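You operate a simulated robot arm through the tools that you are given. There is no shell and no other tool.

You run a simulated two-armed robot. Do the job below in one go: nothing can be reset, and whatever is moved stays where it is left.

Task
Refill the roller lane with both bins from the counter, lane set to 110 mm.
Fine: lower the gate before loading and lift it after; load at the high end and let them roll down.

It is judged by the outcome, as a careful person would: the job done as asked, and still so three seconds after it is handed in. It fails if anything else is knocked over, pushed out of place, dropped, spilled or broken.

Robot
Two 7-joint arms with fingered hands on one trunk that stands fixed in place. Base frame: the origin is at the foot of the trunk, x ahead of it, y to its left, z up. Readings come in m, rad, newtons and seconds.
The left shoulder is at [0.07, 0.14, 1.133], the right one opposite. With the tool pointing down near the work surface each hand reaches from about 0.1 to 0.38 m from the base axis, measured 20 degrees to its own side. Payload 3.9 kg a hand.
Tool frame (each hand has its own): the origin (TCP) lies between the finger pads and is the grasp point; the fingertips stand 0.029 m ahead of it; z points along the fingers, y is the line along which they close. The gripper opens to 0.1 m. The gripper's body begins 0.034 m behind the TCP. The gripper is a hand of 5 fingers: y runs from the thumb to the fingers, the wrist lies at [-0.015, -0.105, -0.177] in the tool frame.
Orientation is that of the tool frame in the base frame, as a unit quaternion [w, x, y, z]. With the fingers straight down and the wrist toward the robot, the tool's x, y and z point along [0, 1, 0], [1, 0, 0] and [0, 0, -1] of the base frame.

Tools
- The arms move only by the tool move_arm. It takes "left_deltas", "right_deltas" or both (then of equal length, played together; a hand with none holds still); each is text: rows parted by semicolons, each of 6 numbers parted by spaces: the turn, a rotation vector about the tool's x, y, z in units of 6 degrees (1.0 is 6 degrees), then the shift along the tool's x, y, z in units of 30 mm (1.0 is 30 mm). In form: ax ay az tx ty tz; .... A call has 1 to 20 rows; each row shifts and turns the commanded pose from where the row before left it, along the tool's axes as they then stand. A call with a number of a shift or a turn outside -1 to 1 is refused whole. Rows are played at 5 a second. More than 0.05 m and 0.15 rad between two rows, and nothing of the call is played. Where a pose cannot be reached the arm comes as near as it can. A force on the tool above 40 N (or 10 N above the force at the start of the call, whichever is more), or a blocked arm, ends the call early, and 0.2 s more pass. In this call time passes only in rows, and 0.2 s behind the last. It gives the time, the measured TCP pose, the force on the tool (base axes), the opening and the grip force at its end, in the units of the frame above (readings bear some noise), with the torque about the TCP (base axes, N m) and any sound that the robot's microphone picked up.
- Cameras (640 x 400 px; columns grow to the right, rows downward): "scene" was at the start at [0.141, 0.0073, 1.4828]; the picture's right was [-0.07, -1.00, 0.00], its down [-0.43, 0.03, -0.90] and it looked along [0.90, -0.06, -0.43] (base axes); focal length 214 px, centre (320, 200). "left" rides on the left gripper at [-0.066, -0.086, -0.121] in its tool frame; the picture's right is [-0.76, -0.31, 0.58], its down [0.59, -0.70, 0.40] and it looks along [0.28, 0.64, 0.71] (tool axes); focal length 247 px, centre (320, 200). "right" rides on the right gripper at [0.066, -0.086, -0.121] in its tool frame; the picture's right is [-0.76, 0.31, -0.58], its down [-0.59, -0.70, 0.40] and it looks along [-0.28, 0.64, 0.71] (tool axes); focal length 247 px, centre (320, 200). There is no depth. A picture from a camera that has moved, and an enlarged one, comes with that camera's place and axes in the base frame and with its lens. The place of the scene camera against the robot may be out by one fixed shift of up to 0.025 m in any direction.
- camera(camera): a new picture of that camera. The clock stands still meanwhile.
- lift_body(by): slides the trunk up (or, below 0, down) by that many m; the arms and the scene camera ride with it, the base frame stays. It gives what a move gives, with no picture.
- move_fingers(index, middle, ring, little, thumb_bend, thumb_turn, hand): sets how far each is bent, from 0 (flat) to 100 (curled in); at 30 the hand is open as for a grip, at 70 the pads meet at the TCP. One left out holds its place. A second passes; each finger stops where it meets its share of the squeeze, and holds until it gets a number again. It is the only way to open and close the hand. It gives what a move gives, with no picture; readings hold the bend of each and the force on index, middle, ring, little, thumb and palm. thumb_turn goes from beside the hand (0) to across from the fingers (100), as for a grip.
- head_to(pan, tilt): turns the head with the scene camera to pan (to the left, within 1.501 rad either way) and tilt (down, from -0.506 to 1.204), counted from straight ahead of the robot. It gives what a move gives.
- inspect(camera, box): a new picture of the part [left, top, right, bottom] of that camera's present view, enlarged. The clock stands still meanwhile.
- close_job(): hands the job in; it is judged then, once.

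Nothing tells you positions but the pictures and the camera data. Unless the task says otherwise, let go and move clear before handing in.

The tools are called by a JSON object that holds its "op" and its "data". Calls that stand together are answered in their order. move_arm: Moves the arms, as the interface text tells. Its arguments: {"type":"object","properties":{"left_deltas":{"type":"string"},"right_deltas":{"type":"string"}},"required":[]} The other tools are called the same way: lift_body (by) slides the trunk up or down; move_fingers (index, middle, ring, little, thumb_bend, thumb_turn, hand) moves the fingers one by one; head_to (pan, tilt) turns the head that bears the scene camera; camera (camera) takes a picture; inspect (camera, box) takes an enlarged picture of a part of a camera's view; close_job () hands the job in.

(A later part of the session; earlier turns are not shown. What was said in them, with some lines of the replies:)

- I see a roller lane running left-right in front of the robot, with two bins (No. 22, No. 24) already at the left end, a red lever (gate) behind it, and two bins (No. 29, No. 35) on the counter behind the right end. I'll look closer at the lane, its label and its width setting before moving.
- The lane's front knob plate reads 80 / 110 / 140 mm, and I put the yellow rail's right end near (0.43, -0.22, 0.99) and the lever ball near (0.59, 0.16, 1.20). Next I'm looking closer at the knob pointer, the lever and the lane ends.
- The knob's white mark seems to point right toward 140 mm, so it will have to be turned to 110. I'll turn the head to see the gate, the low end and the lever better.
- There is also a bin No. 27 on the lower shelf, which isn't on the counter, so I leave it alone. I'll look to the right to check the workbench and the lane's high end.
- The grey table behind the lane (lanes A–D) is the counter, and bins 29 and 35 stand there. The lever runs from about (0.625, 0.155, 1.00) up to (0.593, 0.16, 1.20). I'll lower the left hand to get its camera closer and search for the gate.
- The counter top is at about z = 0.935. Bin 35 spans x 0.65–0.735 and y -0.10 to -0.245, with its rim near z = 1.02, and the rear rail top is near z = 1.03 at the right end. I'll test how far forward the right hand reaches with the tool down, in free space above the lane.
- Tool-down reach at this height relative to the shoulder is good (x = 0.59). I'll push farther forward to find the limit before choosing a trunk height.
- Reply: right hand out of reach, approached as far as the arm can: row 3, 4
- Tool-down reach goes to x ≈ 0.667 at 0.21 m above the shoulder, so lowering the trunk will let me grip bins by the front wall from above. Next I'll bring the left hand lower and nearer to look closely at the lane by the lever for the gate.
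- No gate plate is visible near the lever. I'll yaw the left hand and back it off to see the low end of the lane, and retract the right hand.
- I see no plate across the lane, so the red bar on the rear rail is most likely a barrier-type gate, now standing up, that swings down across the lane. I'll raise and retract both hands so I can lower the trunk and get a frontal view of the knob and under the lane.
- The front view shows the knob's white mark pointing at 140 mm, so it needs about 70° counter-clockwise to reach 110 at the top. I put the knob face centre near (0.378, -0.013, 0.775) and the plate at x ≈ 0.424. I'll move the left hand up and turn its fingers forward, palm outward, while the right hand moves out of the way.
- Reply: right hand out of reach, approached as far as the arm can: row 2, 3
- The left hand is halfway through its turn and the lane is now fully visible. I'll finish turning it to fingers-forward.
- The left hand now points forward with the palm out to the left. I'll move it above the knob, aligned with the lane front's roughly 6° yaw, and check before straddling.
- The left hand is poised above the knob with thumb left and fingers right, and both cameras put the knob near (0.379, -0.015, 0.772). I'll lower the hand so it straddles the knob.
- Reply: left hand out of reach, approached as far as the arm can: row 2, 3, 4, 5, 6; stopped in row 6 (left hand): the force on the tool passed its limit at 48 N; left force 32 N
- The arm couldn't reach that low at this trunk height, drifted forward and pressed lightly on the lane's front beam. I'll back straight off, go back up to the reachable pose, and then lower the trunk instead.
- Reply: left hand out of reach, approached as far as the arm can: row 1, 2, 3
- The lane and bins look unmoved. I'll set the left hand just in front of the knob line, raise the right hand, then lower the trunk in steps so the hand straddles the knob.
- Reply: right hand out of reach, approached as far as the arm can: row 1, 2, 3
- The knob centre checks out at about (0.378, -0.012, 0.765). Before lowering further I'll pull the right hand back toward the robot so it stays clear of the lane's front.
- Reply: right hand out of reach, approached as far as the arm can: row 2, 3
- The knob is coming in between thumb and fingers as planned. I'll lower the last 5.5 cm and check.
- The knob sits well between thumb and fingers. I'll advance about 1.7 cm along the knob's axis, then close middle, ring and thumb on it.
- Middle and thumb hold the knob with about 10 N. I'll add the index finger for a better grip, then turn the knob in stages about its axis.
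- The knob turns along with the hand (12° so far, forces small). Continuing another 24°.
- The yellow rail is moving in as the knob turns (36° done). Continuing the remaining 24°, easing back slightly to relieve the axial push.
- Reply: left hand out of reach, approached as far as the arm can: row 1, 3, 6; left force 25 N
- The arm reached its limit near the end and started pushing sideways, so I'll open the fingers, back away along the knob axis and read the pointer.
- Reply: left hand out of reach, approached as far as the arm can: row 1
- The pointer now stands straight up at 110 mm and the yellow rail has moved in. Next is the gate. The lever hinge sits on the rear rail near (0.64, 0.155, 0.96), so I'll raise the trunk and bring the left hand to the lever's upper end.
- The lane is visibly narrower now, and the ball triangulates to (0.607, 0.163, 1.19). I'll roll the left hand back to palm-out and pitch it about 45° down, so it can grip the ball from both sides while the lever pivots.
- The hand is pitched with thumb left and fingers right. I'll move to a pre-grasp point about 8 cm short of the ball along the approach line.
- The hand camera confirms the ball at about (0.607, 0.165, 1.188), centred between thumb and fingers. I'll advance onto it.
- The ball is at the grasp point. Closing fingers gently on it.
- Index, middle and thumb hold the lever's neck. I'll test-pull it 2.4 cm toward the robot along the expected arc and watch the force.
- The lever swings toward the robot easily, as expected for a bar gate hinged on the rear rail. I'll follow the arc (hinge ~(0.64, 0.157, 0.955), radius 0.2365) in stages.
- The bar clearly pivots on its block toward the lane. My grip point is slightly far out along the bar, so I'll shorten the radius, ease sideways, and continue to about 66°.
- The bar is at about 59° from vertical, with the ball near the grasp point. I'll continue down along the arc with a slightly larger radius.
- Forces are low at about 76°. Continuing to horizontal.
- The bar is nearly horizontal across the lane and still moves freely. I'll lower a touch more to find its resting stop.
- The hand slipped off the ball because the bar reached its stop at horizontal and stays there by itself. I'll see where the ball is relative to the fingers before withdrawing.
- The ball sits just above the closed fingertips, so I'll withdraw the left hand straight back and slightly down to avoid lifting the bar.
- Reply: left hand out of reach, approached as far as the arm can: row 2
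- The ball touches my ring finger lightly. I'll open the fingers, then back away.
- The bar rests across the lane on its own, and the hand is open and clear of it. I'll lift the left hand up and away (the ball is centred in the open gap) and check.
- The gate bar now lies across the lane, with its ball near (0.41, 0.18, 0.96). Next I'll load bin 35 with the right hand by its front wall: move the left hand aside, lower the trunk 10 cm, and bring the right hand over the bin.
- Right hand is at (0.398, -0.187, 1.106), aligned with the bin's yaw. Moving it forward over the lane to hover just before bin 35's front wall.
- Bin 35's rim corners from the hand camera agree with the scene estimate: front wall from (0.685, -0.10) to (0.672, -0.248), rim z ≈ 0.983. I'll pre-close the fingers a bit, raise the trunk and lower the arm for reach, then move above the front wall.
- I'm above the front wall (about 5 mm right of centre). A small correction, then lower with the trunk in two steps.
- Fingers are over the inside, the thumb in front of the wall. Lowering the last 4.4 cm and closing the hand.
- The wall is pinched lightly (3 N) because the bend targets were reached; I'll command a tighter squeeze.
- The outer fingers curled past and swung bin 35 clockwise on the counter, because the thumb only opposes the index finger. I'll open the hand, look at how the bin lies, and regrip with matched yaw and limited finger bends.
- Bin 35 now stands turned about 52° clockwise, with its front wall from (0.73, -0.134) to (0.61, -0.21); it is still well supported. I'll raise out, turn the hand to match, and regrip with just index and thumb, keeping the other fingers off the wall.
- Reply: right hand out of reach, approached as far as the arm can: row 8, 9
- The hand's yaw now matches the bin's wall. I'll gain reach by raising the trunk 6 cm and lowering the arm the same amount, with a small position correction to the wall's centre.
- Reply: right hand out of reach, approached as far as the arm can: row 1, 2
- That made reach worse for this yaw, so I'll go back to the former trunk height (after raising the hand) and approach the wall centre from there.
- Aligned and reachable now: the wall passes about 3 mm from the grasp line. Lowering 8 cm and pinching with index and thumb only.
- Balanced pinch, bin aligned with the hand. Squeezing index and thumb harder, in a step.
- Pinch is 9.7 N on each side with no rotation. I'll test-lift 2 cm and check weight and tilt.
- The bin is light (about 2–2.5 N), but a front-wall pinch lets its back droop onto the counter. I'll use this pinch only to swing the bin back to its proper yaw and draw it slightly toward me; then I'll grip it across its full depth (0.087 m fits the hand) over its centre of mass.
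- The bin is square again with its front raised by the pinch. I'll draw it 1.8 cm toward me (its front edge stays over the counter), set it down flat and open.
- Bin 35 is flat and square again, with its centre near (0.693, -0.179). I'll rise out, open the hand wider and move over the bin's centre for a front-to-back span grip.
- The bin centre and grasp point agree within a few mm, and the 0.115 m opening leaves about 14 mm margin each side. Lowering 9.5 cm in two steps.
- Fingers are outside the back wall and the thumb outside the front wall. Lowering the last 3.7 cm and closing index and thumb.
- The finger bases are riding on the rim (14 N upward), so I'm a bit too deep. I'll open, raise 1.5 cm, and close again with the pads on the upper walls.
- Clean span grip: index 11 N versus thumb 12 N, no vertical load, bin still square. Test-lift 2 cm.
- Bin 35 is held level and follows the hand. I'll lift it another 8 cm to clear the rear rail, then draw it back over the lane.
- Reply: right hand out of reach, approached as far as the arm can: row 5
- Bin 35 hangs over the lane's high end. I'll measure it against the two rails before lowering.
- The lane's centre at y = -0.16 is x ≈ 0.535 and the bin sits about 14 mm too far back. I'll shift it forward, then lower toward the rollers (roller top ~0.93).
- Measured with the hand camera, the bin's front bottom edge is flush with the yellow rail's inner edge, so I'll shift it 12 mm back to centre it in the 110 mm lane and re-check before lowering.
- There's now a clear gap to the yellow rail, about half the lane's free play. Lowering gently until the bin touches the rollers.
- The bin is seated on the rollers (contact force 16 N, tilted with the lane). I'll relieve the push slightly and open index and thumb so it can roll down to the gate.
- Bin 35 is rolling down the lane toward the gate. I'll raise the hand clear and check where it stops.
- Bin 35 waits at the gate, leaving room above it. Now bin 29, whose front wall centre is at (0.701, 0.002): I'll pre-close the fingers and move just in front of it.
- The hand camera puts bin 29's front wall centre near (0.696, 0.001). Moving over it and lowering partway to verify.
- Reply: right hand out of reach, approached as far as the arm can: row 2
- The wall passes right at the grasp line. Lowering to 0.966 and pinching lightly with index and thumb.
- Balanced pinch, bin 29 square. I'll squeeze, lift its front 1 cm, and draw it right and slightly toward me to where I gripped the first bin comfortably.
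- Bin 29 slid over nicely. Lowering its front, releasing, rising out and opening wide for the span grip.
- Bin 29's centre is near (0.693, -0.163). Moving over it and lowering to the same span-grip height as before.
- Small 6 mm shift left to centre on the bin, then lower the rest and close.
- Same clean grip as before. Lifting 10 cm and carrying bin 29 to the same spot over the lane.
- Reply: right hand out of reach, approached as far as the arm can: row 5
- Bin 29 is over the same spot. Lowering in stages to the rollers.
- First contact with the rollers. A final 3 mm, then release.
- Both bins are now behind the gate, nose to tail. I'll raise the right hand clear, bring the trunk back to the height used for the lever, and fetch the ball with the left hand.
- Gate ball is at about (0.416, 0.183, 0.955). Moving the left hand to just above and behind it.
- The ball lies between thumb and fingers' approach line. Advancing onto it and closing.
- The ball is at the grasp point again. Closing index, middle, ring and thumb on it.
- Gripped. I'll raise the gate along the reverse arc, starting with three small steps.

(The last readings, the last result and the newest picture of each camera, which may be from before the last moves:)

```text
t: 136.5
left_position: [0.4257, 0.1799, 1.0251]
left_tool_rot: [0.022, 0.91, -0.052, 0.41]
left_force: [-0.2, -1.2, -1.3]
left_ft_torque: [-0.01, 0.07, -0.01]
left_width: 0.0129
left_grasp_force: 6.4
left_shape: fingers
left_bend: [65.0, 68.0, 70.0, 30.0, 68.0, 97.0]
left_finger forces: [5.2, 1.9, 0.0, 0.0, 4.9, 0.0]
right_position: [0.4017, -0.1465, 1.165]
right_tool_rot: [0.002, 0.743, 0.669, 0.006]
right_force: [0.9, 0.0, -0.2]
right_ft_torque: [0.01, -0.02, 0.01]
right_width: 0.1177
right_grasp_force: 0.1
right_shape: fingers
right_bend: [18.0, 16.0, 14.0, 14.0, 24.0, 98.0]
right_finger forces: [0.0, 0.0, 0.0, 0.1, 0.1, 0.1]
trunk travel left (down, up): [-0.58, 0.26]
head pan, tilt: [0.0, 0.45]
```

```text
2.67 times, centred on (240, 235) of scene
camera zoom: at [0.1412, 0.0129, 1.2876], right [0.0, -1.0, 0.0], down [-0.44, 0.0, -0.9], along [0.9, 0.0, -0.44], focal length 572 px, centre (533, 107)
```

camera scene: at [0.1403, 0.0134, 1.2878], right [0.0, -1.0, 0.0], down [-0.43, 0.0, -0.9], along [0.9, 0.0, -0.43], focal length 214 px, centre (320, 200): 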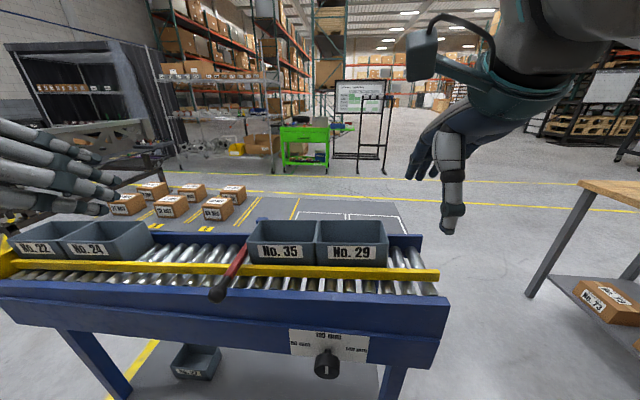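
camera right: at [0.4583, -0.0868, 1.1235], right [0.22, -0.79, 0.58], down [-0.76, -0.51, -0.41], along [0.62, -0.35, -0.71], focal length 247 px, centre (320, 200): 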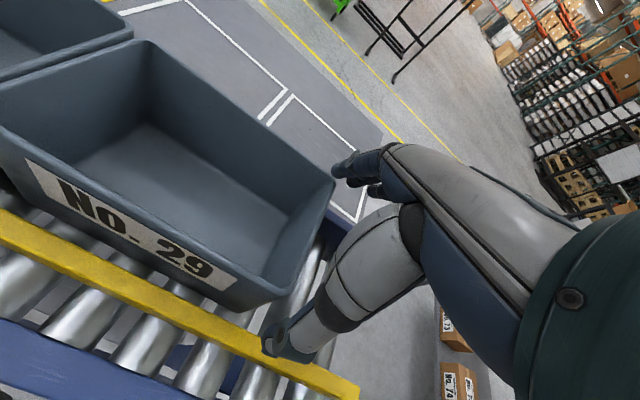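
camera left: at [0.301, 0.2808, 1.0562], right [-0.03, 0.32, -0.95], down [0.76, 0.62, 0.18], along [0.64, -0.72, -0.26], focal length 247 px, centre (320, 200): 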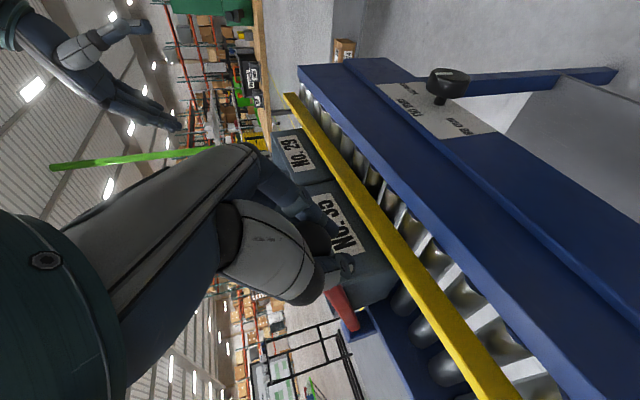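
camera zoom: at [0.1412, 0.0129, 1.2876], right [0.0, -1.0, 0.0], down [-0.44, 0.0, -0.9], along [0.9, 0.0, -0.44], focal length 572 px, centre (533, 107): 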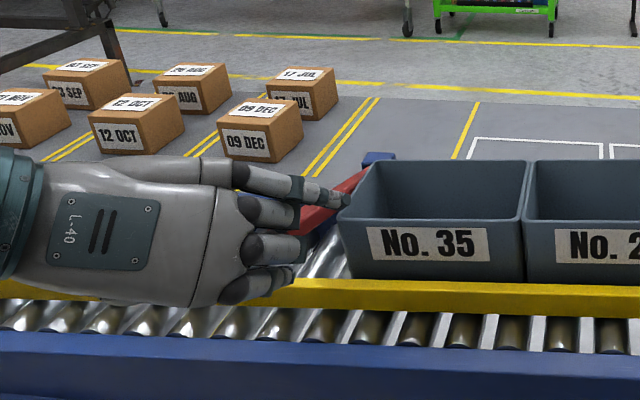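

The gate rises smoothly with low force. Continuing four more steps.

{"op": "move_arm", "data": {"left_deltas": "0 0 0 0.741 0 -0.281; 0 0 0 0.767 0 -0.202; 0 0 0 0.783 0 -0.118; 0 0 0 0.791 0 -0.04"}}

{"op": "inspect", "data": {"camera": "scene", "box": [100, 130, 360, 310]}}

{"op": "camera", "data": {"camera": "left"}}

```text
t: 137.5
left_position: [0.4739, 0.1748, 1.1055]
left_tool_rot: [0.021, 0.911, -0.053, 0.409]
left_force: [-0.3, -1.7, -0.9]
left_ft_torque: [-0.01, 0.02, -0.03]
left_width: 0.0019
left_grasp_force: 0.7
left_shape: fingers
left_bend: [70.0, 68.0, 70.0, 30.0, 70.0, 98.0]
left_finger forces: [0.1, 1.8, 0.0, 0.0, 0.2, 0.1]
right_position: [0.4001, -0.1465, 1.1659]
right_tool_rot: [0.001, 0.743, 0.669, 0.006]
right_force: [0.4, -0.2, 0.8]
right_ft_torque: [0.01, 0.03, 0.0]
right_width: 0.1177
right_grasp_force: 0.1
right_shape: fingers
right_bend: [18.0, 16.0, 14.0, 14.0, 24.0, 98.0]
right_finger forces: [0.1, 0.0, 0.0, 0.1, 0.0, 0.1]
trunk travel left (down, up): [-0.58, 0.26]
head pan, tilt: [0.0, 0.45]
```

```text
2.22 times, centred on (230, 220) of scene
camera zoom: at [0.1414, 0.0126, 1.2875], right [0.0, -1.0, 0.0], down [-0.44, 0.0, -0.9], along [0.9, 0.0, -0.44], focal length 477 px, centre (520, 156)
```

zoom: 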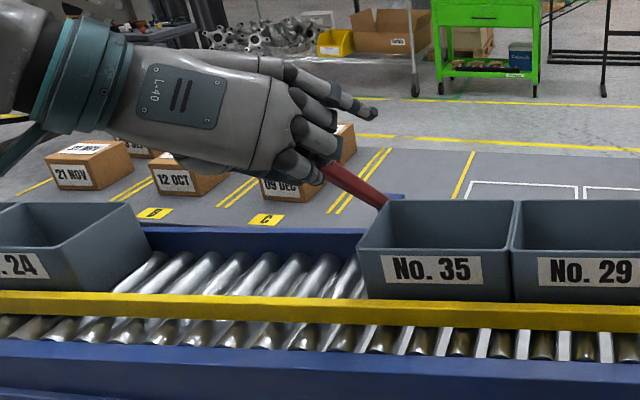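

```text
taken
camera left: at [0.35, 0.2753, 1.1369], right [-0.03, 0.32, -0.95], down [0.76, 0.62, 0.18], along [0.64, -0.72, -0.26], focal length 247 px, centre (320, 200)
```

left: 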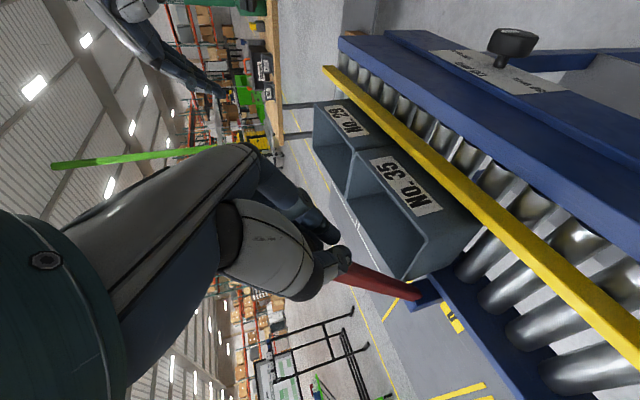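

{"op": "inspect", "data": {"camera": "left", "box": [240, 170, 440, 330]}}

{"op": "inspect", "data": {"camera": "scene", "box": [190, 140, 310, 240]}}

```text
2.50 times, centred on (340, 250) of left
camera zoom: at [0.35, 0.2753, 1.1369], right [-0.03, 0.32, -0.95], down [0.76, 0.62, 0.18], along [0.64, -0.72, -0.26], focal length 617 px, centre (270, 75)
```

zoom: 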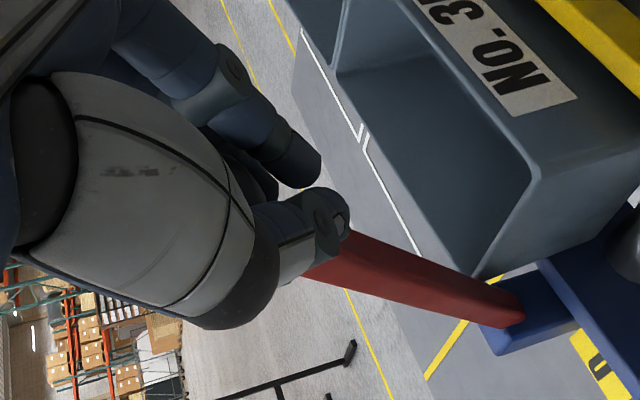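

```text
4.00 times, centred on (250, 190) of scene
camera zoom: at [0.1414, 0.0126, 1.2875], right [0.0, -1.0, 0.0], down [-0.44, 0.0, -0.9], along [0.9, 0.0, -0.44], focal length 858 px, centre (600, 240)
```

zoom: 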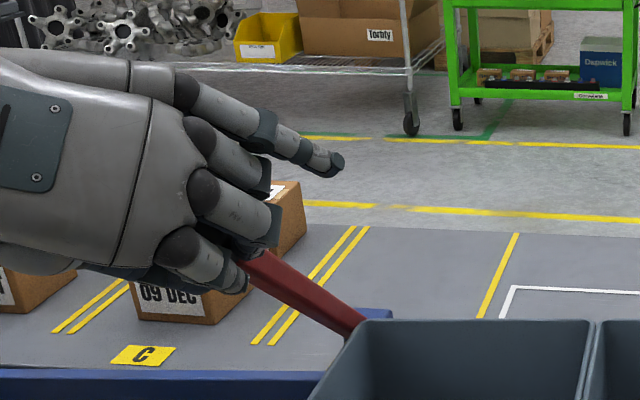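

The grip slid a little: the ball now rests on top of the closed fingers, and the bar (about 43° from vertical) is pushed up from below by them. That works for lifting, so I'll continue along the arc, checking often.

{"op": "move_arm", "data": {"left_deltas": "0 0 0 0.791 0 0.045; 0 0 0 0.781 0 0.129; 0 0 0 0.765 0 0.206"}}

{"op": "inspect", "data": {"camera": "scene", "box": [100, 110, 360, 290]}}

{"op": "inspect", "data": {"camera": "left", "box": [240, 170, 480, 350]}}

```text
t: 138.3
left_position: [0.5291, 0.1655, 1.1495]
left_tool_rot: [0.022, 0.91, -0.053, 0.41]
left_force: [0.5, -0.4, 0.3]
left_ft_torque: [0.0, -0.02, -0.03]
left_width: 0.0018
left_grasp_force: 0.1
left_shape: fingers
left_bend: [70.0, 70.0, 70.0, 30.0, 70.0, 98.0]
left_finger forces: [0.0, 0.2, 0.1, 0.0, 0.0, 0.0]
right_position: [0.4019, -0.1468, 1.1655]
right_tool_rot: [0.002, 0.743, 0.669, 0.004]
right_force: [-0.9, 0.5, 0.8]
right_ft_torque: [0.0, 0.0, -0.01]
right_width: 0.1176
right_grasp_force: 0.1
right_shape: fingers
right_bend: [18.0, 16.0, 14.0, 14.0, 24.0, 98.0]
right_finger forces: [0.0, 0.1, 0.1, 0.0, 0.0, 0.1]
trunk travel left (down, up): [-0.58, 0.26]
head pan, tilt: [0.0, 0.45]
```

```text
2.22 times, centred on (230, 200) of scene
camera zoom: at [0.1416, 0.0127, 1.2876], right [0.0, -1.0, 0.0], down [-0.44, 0.0, -0.9], along [0.9, 0.0, -0.44], focal length 477 px, centre (520, 200)
```

zoom: 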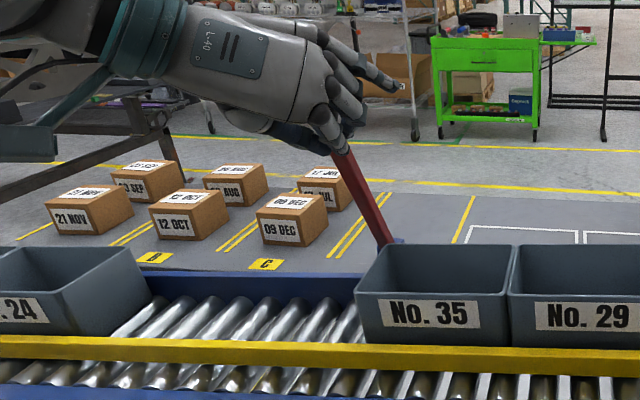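

```text
2.22 times, centred on (360, 260) of left
camera zoom: at [0.4054, 0.266, 1.1807], right [-0.03, 0.32, -0.95], down [0.76, 0.62, 0.18], along [0.64, -0.72, -0.26], focal length 549 px, centre (231, 67)
```

zoom: 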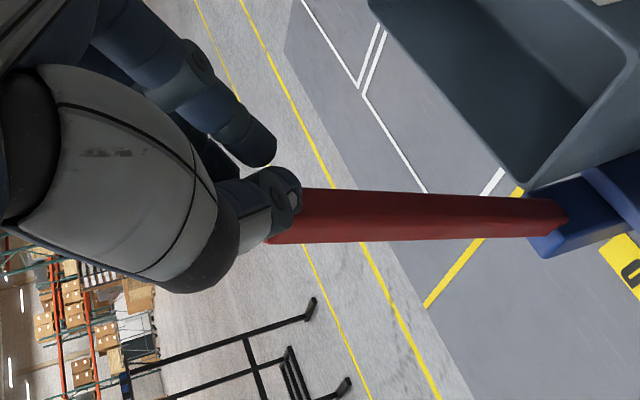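

The bar follows to about 25° from vertical with almost no force. Continuing to its upright position.

{"op": "move_arm", "data": {"left_deltas": "0 0 0 0.739 0 0.287; 0 0 0 0.704 0 0.363"}}

{"op": "camera", "data": {"camera": "scene"}}

{"op": "inspect", "data": {"camera": "scene", "box": [100, 110, 400, 290]}}

{"op": "camera", "data": {"camera": "left"}}

```text
t: 138.9
left_position: [0.571, 0.1626, 1.1687]
left_tool_rot: [0.022, 0.911, -0.054, 0.409]
left_force: [1.5, -0.9, -1.5]
left_ft_torque: [0.02, 0.1, 0.0]
left_width: 0.0021
left_grasp_force: 1.7
left_shape: fingers
left_bend: [70.0, 69.0, 68.0, 30.0, 70.0, 97.0]
left_finger forces: [0.0, 0.4, 2.1, 0.0, 0.9, 0.0]
right_position: [0.4009, -0.1467, 1.1653]
right_tool_rot: [0.002, 0.743, 0.669, 0.005]
right_force: [-0.9, -0.5, -0.2]
right_ft_torque: [0.02, -0.08, 0.02]
right_width: 0.1176
right_grasp_force: 0.0
right_shape: fingers
right_bend: [18.0, 16.0, 14.0, 14.0, 24.0, 98.0]
right_finger forces: [0.0, 0.0, 0.1, 0.0, 0.1, 0.0]
trunk travel left (down, up): [-0.58, 0.26]
head pan, tilt: [0.0, 0.45]
```

```text
taken
camera scene: at [0.1419, 0.0131, 1.2875], right [0.0, -1.0, 0.0], down [-0.44, 0.0, -0.9], along [0.9, 0.0, -0.44], focal length 214 px, centre (320, 200)
```

scene: 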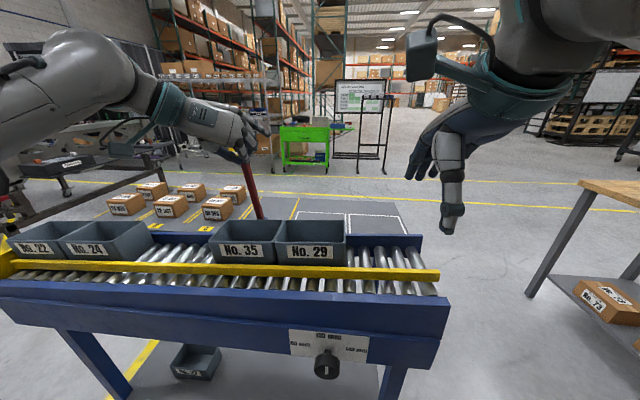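

```text
2.13 times, centred on (250, 200) of scene
camera zoom: at [0.1419, 0.0131, 1.2875], right [0.0, -1.0, 0.0], down [-0.44, 0.0, -0.9], along [0.9, 0.0, -0.44], focal length 458 px, centre (469, 200)
```

zoom: 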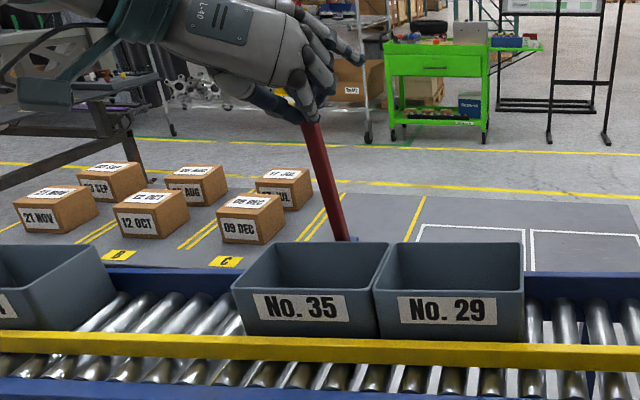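

```text
taken
camera left: at [0.4475, 0.2624, 1.2006], right [-0.03, 0.32, -0.95], down [0.77, 0.62, 0.18], along [0.64, -0.72, -0.26], focal length 247 px, centre (320, 200)
```

left: 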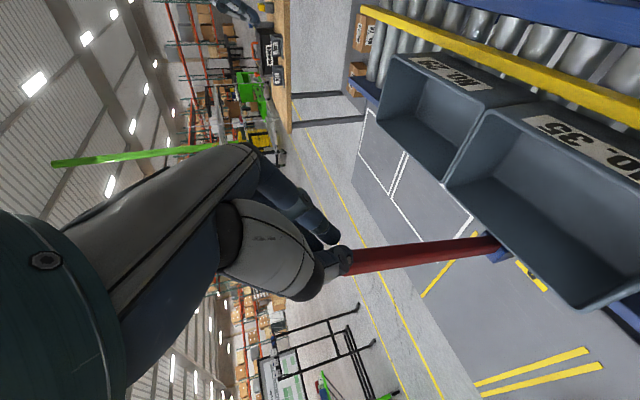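

The bins are rolling down past the gate. I'll push the bar the last bit to its original upright stop.

{"op": "move_arm", "data": {"left_deltas": "0 0 0 0.33 0 0.217; 0 0 0 0.33 0 0.217"}}

{"op": "inspect", "data": {"camera": "scene", "box": [0, 110, 400, 310]}}

{"op": "inspect", "data": {"camera": "left", "box": [240, 150, 560, 350]}}

```text
t: 139.5
left_position: [0.59, 0.1583, 1.1767]
left_tool_rot: [0.023, 0.91, -0.054, 0.411]
left_force: [-9.8, 2.4, -0.2]
left_ft_torque: [0.16, 0.26, 0.11]
left_width: 0.0036
left_grasp_force: 6.3
left_shape: fingers
left_bend: [70.0, 69.0, 68.0, 30.0, 70.0, 94.0]
left_finger forces: [0.0, 1.0, 0.8, 0.0, 11.0, 0.0]
right_position: [0.3999, -0.1453, 1.1653]
right_tool_rot: [0.002, 0.743, 0.669, 0.006]
right_force: [0.4, -0.5, -0.5]
right_ft_torque: [-0.02, 0.01, -0.02]
right_width: 0.1176
right_grasp_force: 0.0
right_shape: fingers
right_bend: [18.0, 16.0, 14.0, 14.0, 24.0, 98.0]
right_finger forces: [0.0, 0.0, 0.0, 0.0, 0.0, 0.1]
trunk travel left (down, up): [-0.58, 0.26]
head pan, tilt: [0.0, 0.45]
```

```text
1.60 times, centred on (200, 210) of scene
camera zoom: at [0.1386, 0.014, 1.2879], right [0.0, -1.0, 0.0], down [-0.43, 0.0, -0.9], along [0.9, 0.0, -0.43], focal length 343 px, centre (512, 184)
```

zoom: 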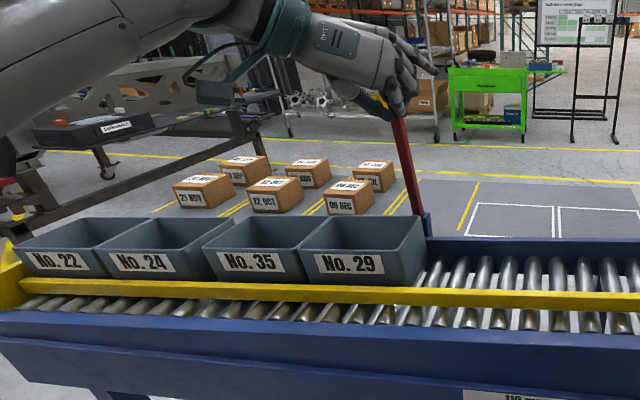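

```text
2.00 times, centred on (400, 250) of left
camera zoom: at [0.4663, 0.2604, 1.2079], right [-0.03, 0.31, -0.95], down [0.76, 0.62, 0.18], along [0.64, -0.72, -0.26], focal length 494 px, centre (160, 100)
```

zoom: 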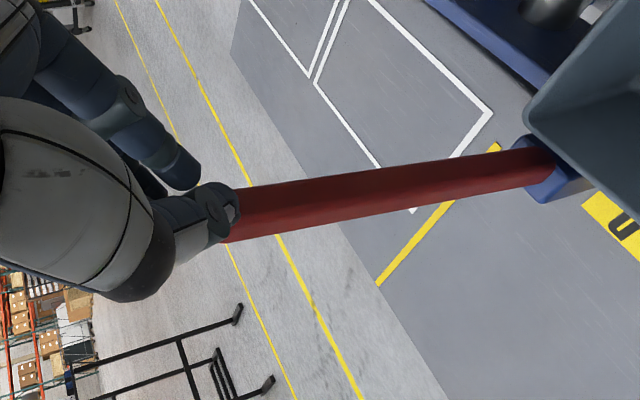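

All four bins now stand together at the low end, and the bar is against its upright stop (10 N). I'll open the left hand and see how the bar sits before backing off.

{"op": "move_fingers", "data": {"hand": "left", "index": 30, "middle": 30, "ring": 30, "thumb_bend": 30}}

{"op": "camera", "data": {"camera": "left"}}

{"op": "inspect", "data": {"camera": "scene", "box": [160, 90, 320, 250]}}

```text
t: 140.5
left_position: [0.5921, 0.1614, 1.176]
left_tool_rot: [0.023, 0.91, -0.053, 0.41]
left_force: [-0.2, -0.7, -0.3]
left_ft_torque: [0.01, -0.01, 0.02]
left_width: 0.0984
left_grasp_force: 0.1
left_shape: fingers
left_bend: [30.0, 30.0, 30.0, 30.0, 30.0, 97.0]
left_finger forces: [0.0, 0.0, 0.0, 0.0, 0.1, 0.0]
right_position: [0.4008, -0.1463, 1.1659]
right_tool_rot: [0.002, 0.743, 0.669, 0.005]
right_force: [-0.6, -0.1, -0.7]
right_ft_torque: [0.03, 0.0, 0.0]
right_width: 0.1175
right_grasp_force: 0.1
right_shape: fingers
right_bend: [18.0, 16.0, 14.0, 14.0, 24.0, 98.0]
right_finger forces: [0.1, 0.0, 0.0, 0.1, 0.0, 0.1]
trunk travel left (down, up): [-0.58, 0.26]
head pan, tilt: [0.0, 0.45]
```

```text
taken
camera left: at [0.4687, 0.2596, 1.2068], right [-0.03, 0.31, -0.95], down [0.76, 0.62, 0.18], along [0.64, -0.72, -0.26], focal length 247 px, centre (320, 200)
```

left: 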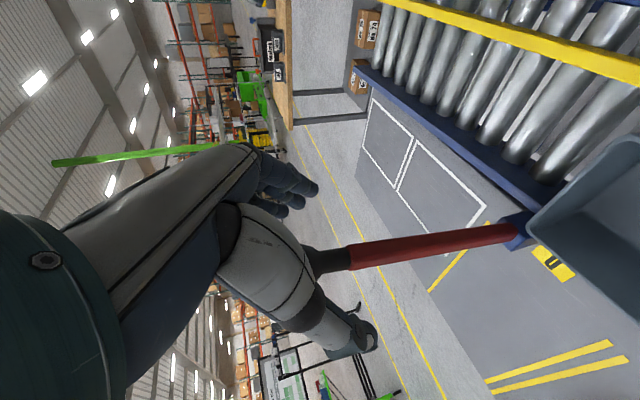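

```text
2.50 times, centred on (240, 170) of scene
camera zoom: at [0.1409, 0.0136, 1.2877], right [0.0, -1.0, 0.0], down [-0.43, 0.0, -0.9], along [0.9, 0.0, -0.43], focal length 536 px, centre (520, 275)
```

zoom: 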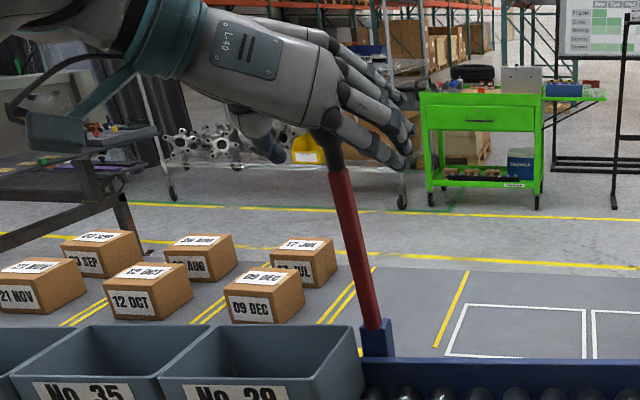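

The bar stands by itself with the open hand around it. Backing the left hand straight out along its own axis.

{"op": "move_arm", "data": {"left_deltas": "0 0 0 0 0 -0.5; 0 0 0 0 0 -0.8; 0 0 0 0 0 -1; 0 0 0 0 0 -1; 0 0 0 0 0 -1"}}

{"op": "camera", "data": {"camera": "left"}}

{"op": "camera", "data": {"camera": "scene"}}

```text
t: 141.7
left_position: [0.4948, 0.1715, 1.2609]
left_tool_rot: [0.022, 0.91, -0.053, 0.41]
left_force: [-0.1, -0.3, 0.7]
left_ft_torque: [0.02, 0.01, -0.01]
left_width: 0.0986
left_grasp_force: 0.0
left_shape: fingers
left_bend: [30.0, 30.0, 30.0, 30.0, 30.0, 98.0]
left_finger forces: [0.0, 0.0, 0.0, 0.1, 0.1, 0.0]
right_position: [0.3997, -0.1464, 1.165]
right_tool_rot: [0.002, 0.743, 0.669, 0.005]
right_force: [0.1, -0.5, 0.1]
right_ft_torque: [-0.03, 0.01, 0.04]
right_width: 0.1175
right_grasp_force: 0.1
right_shape: fingers
right_bend: [18.0, 16.0, 14.0, 14.0, 24.0, 98.0]
right_finger forces: [0.1, 0.1, 0.0, 0.0, 0.0, 0.1]
trunk travel left (down, up): [-0.58, 0.26]
head pan, tilt: [0.0, 0.45]
```

```text
taken
camera left: at [0.372, 0.272, 1.2916], right [-0.03, 0.32, -0.95], down [0.76, 0.62, 0.18], along [0.64, -0.72, -0.26], focal length 247 px, centre (320, 200)
```

left: 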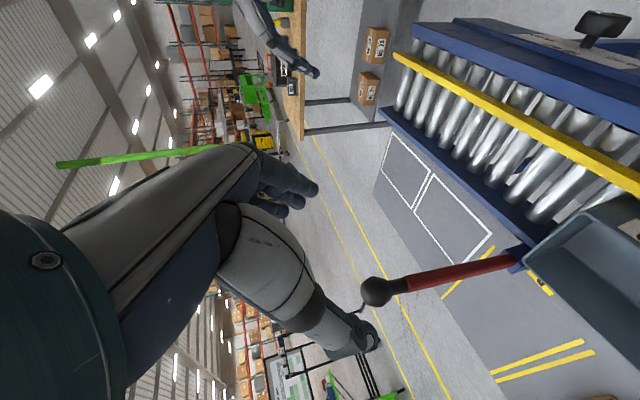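

```text
taken
camera scene: at [0.1401, 0.0132, 1.2878], right [0.0, -1.0, 0.0], down [-0.43, 0.0, -0.9], along [0.9, 0.0, -0.43], focal length 214 px, centre (320, 200)
```

scene: 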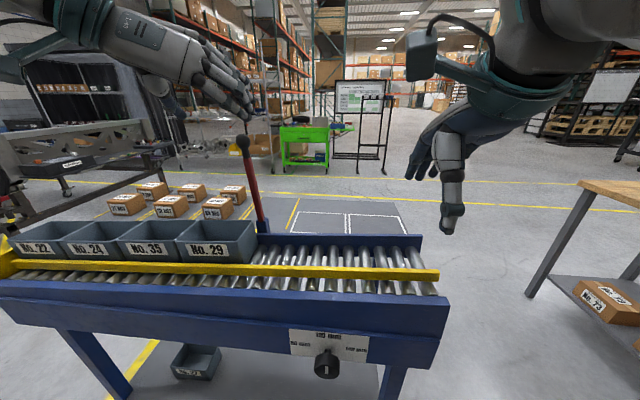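

The gate bar is back in its original upright position and the ball is free. I'll retract both hands, then inspect the lane, the knob and the rest of the scene.

{"op": "move_arm", "data": {"left_deltas": "0 0 0 -0.365 -0.18 -0.827; 0 0 0 -0.365 -0.18 -0.827; 0 0 0 -0.365 -0.18 -0.827; 0 0 0 -0.365 -0.18 -0.827; 0 0 0 -0.365 -0.18 -0.827; 0 0 0 -0.365 -0.18 -0.827", "right_deltas": "0 0 0 0 0 -0.7; 0 0 0 0 -0.4 -0.7; 0 0 0 -0.3 -0.4 -0.7; 0 0 0 -0.3 -0.4 0; 0 0 0 -0.3 -0.4 0; 0 0 0 0 0 0"}}

{"op": "camera", "data": {"camera": "scene"}}

{"op": "inspect", "data": {"camera": "scene", "box": [0, 180, 300, 330]}}

{"op": "inspect", "data": {"camera": "scene", "box": [260, 320, 400, 395]}}

{"op": "inspect", "data": {"camera": "scene", "box": [200, 120, 460, 310]}}

```text
t: 143.1
left_position: [0.3459, 0.2216, 1.3107]
left_tool_rot: [0.022, 0.91, -0.053, 0.41]
left_force: [-0.4, 0.3, 0.3]
left_ft_torque: [-0.01, 0.0, -0.01]
left_width: 0.0985
left_grasp_force: 0.1
left_shape: fingers
left_bend: [30.0, 30.0, 30.0, 30.0, 30.0, 98.0]
left_finger forces: [0.1, 0.0, 0.0, 0.0, 0.0, 0.0]
right_position: [0.3501, -0.1675, 1.2242]
right_tool_rot: [0.002, 0.743, 0.669, 0.005]
right_force: [-0.6, 0.4, 0.1]
right_ft_torque: [0.0, 0.01, 0.01]
right_width: 0.1172
right_grasp_force: 0.1
right_shape: fingers
right_bend: [18.0, 16.0, 14.0, 14.0, 24.0, 98.0]
right_finger forces: [0.0, 0.1, 0.0, 0.1, 0.0, 0.0]
trunk travel left (down, up): [-0.58, 0.26]
head pan, tilt: [0.0, 0.45]
```

```text
taken
camera scene: at [0.1405, 0.0141, 1.2877], right [0.0, -1.0, 0.0], down [-0.43, 0.0, -0.9], along [0.9, 0.0, -0.43], focal length 214 px, centre (320, 200)
```

scene: 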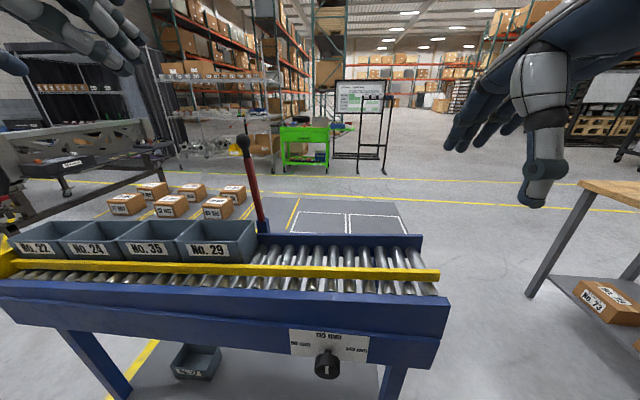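

```text
2.13 times, centred on (150, 255) of scene
camera zoom: at [0.1405, 0.0141, 1.2877], right [0.0, -1.0, 0.0], down [-0.43, 0.0, -0.9], along [0.9, 0.0, -0.43], focal length 458 px, centre (683, 83)
```

zoom: 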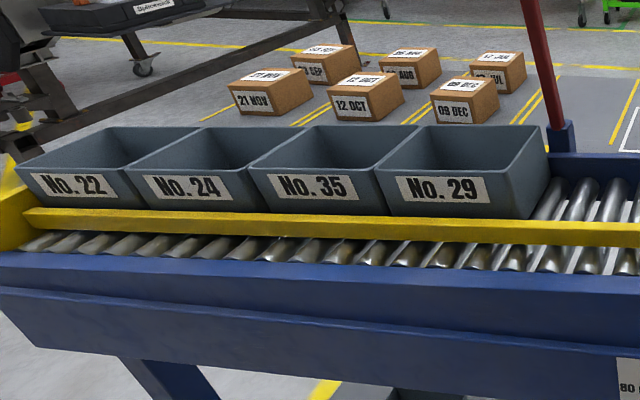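

```text
4.57 times, centred on (330, 358) of scene
camera zoom: at [0.1405, 0.0141, 1.2877], right [0.0, -1.0, 0.0], down [-0.43, 0.0, -0.9], along [0.9, 0.0, -0.43], focal length 980 px, centre (274, -520)
```

zoom: 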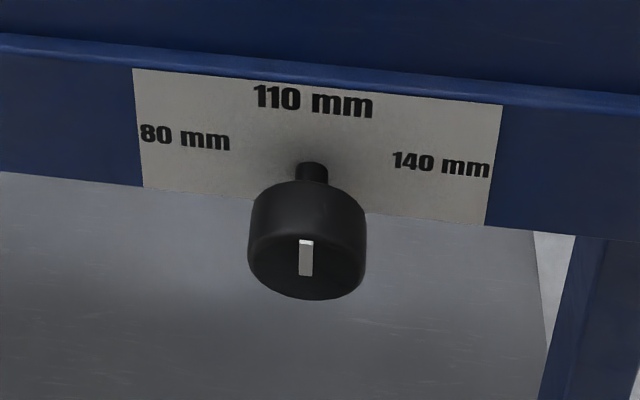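

```text
2.11 times, centred on (330, 215) of scene
camera zoom: at [0.1405, 0.0141, 1.2877], right [0.0, -1.0, 0.0], down [-0.43, 0.0, -0.9], along [0.9, 0.0, -0.43], focal length 452 px, centre (299, 168)
```

zoom: 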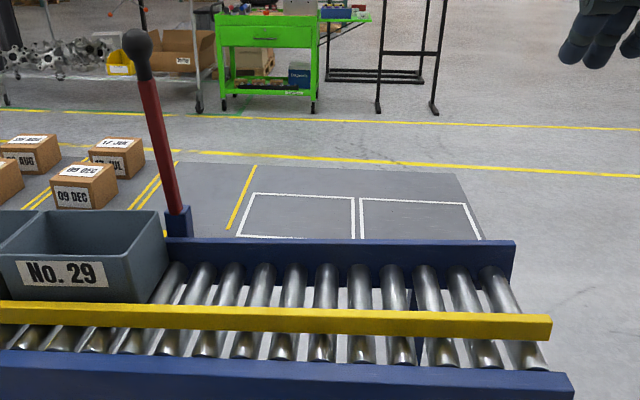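

Everything looks right. Bins 22, 24, 35 and 29 stand together at the low end, and the knob points straight at 110 mm. The gate bar is upright again, the boxes on the counter haven't moved, and both hands are empty and clear. I'm handing the job in.

{"op": "close_job", "data": {}}

```text
The job is handed in.
```

The roller lane is refilled and set to 110 mm. Bins 35 and 29 from the counter have rolled down and sit behind bins 22 and 24 at the low end.

- **Lane width:** the knob was at 140 mm; I turned it to 110 mm and the yellow rail moved in to match.
- **Gate:** I took the red bar on the rear rail to be the gate, since no other gate was visible. I lowered it across the lane before loading. Once both bins were behind it I lifted it, and they rolled down. The bar is back upright where it started.
- **Hiccups:** bin 35 swung about 50° on the counter during my first grip, and I straightened it before lifting. While I was reaching for the knob, the left hand also pressed the lane's front beam at up to 48 N. Nothing appeared to have moved.

In the last pictures the boxes on the counter were where they started. Both hands were empty and clear when I handed the job in.
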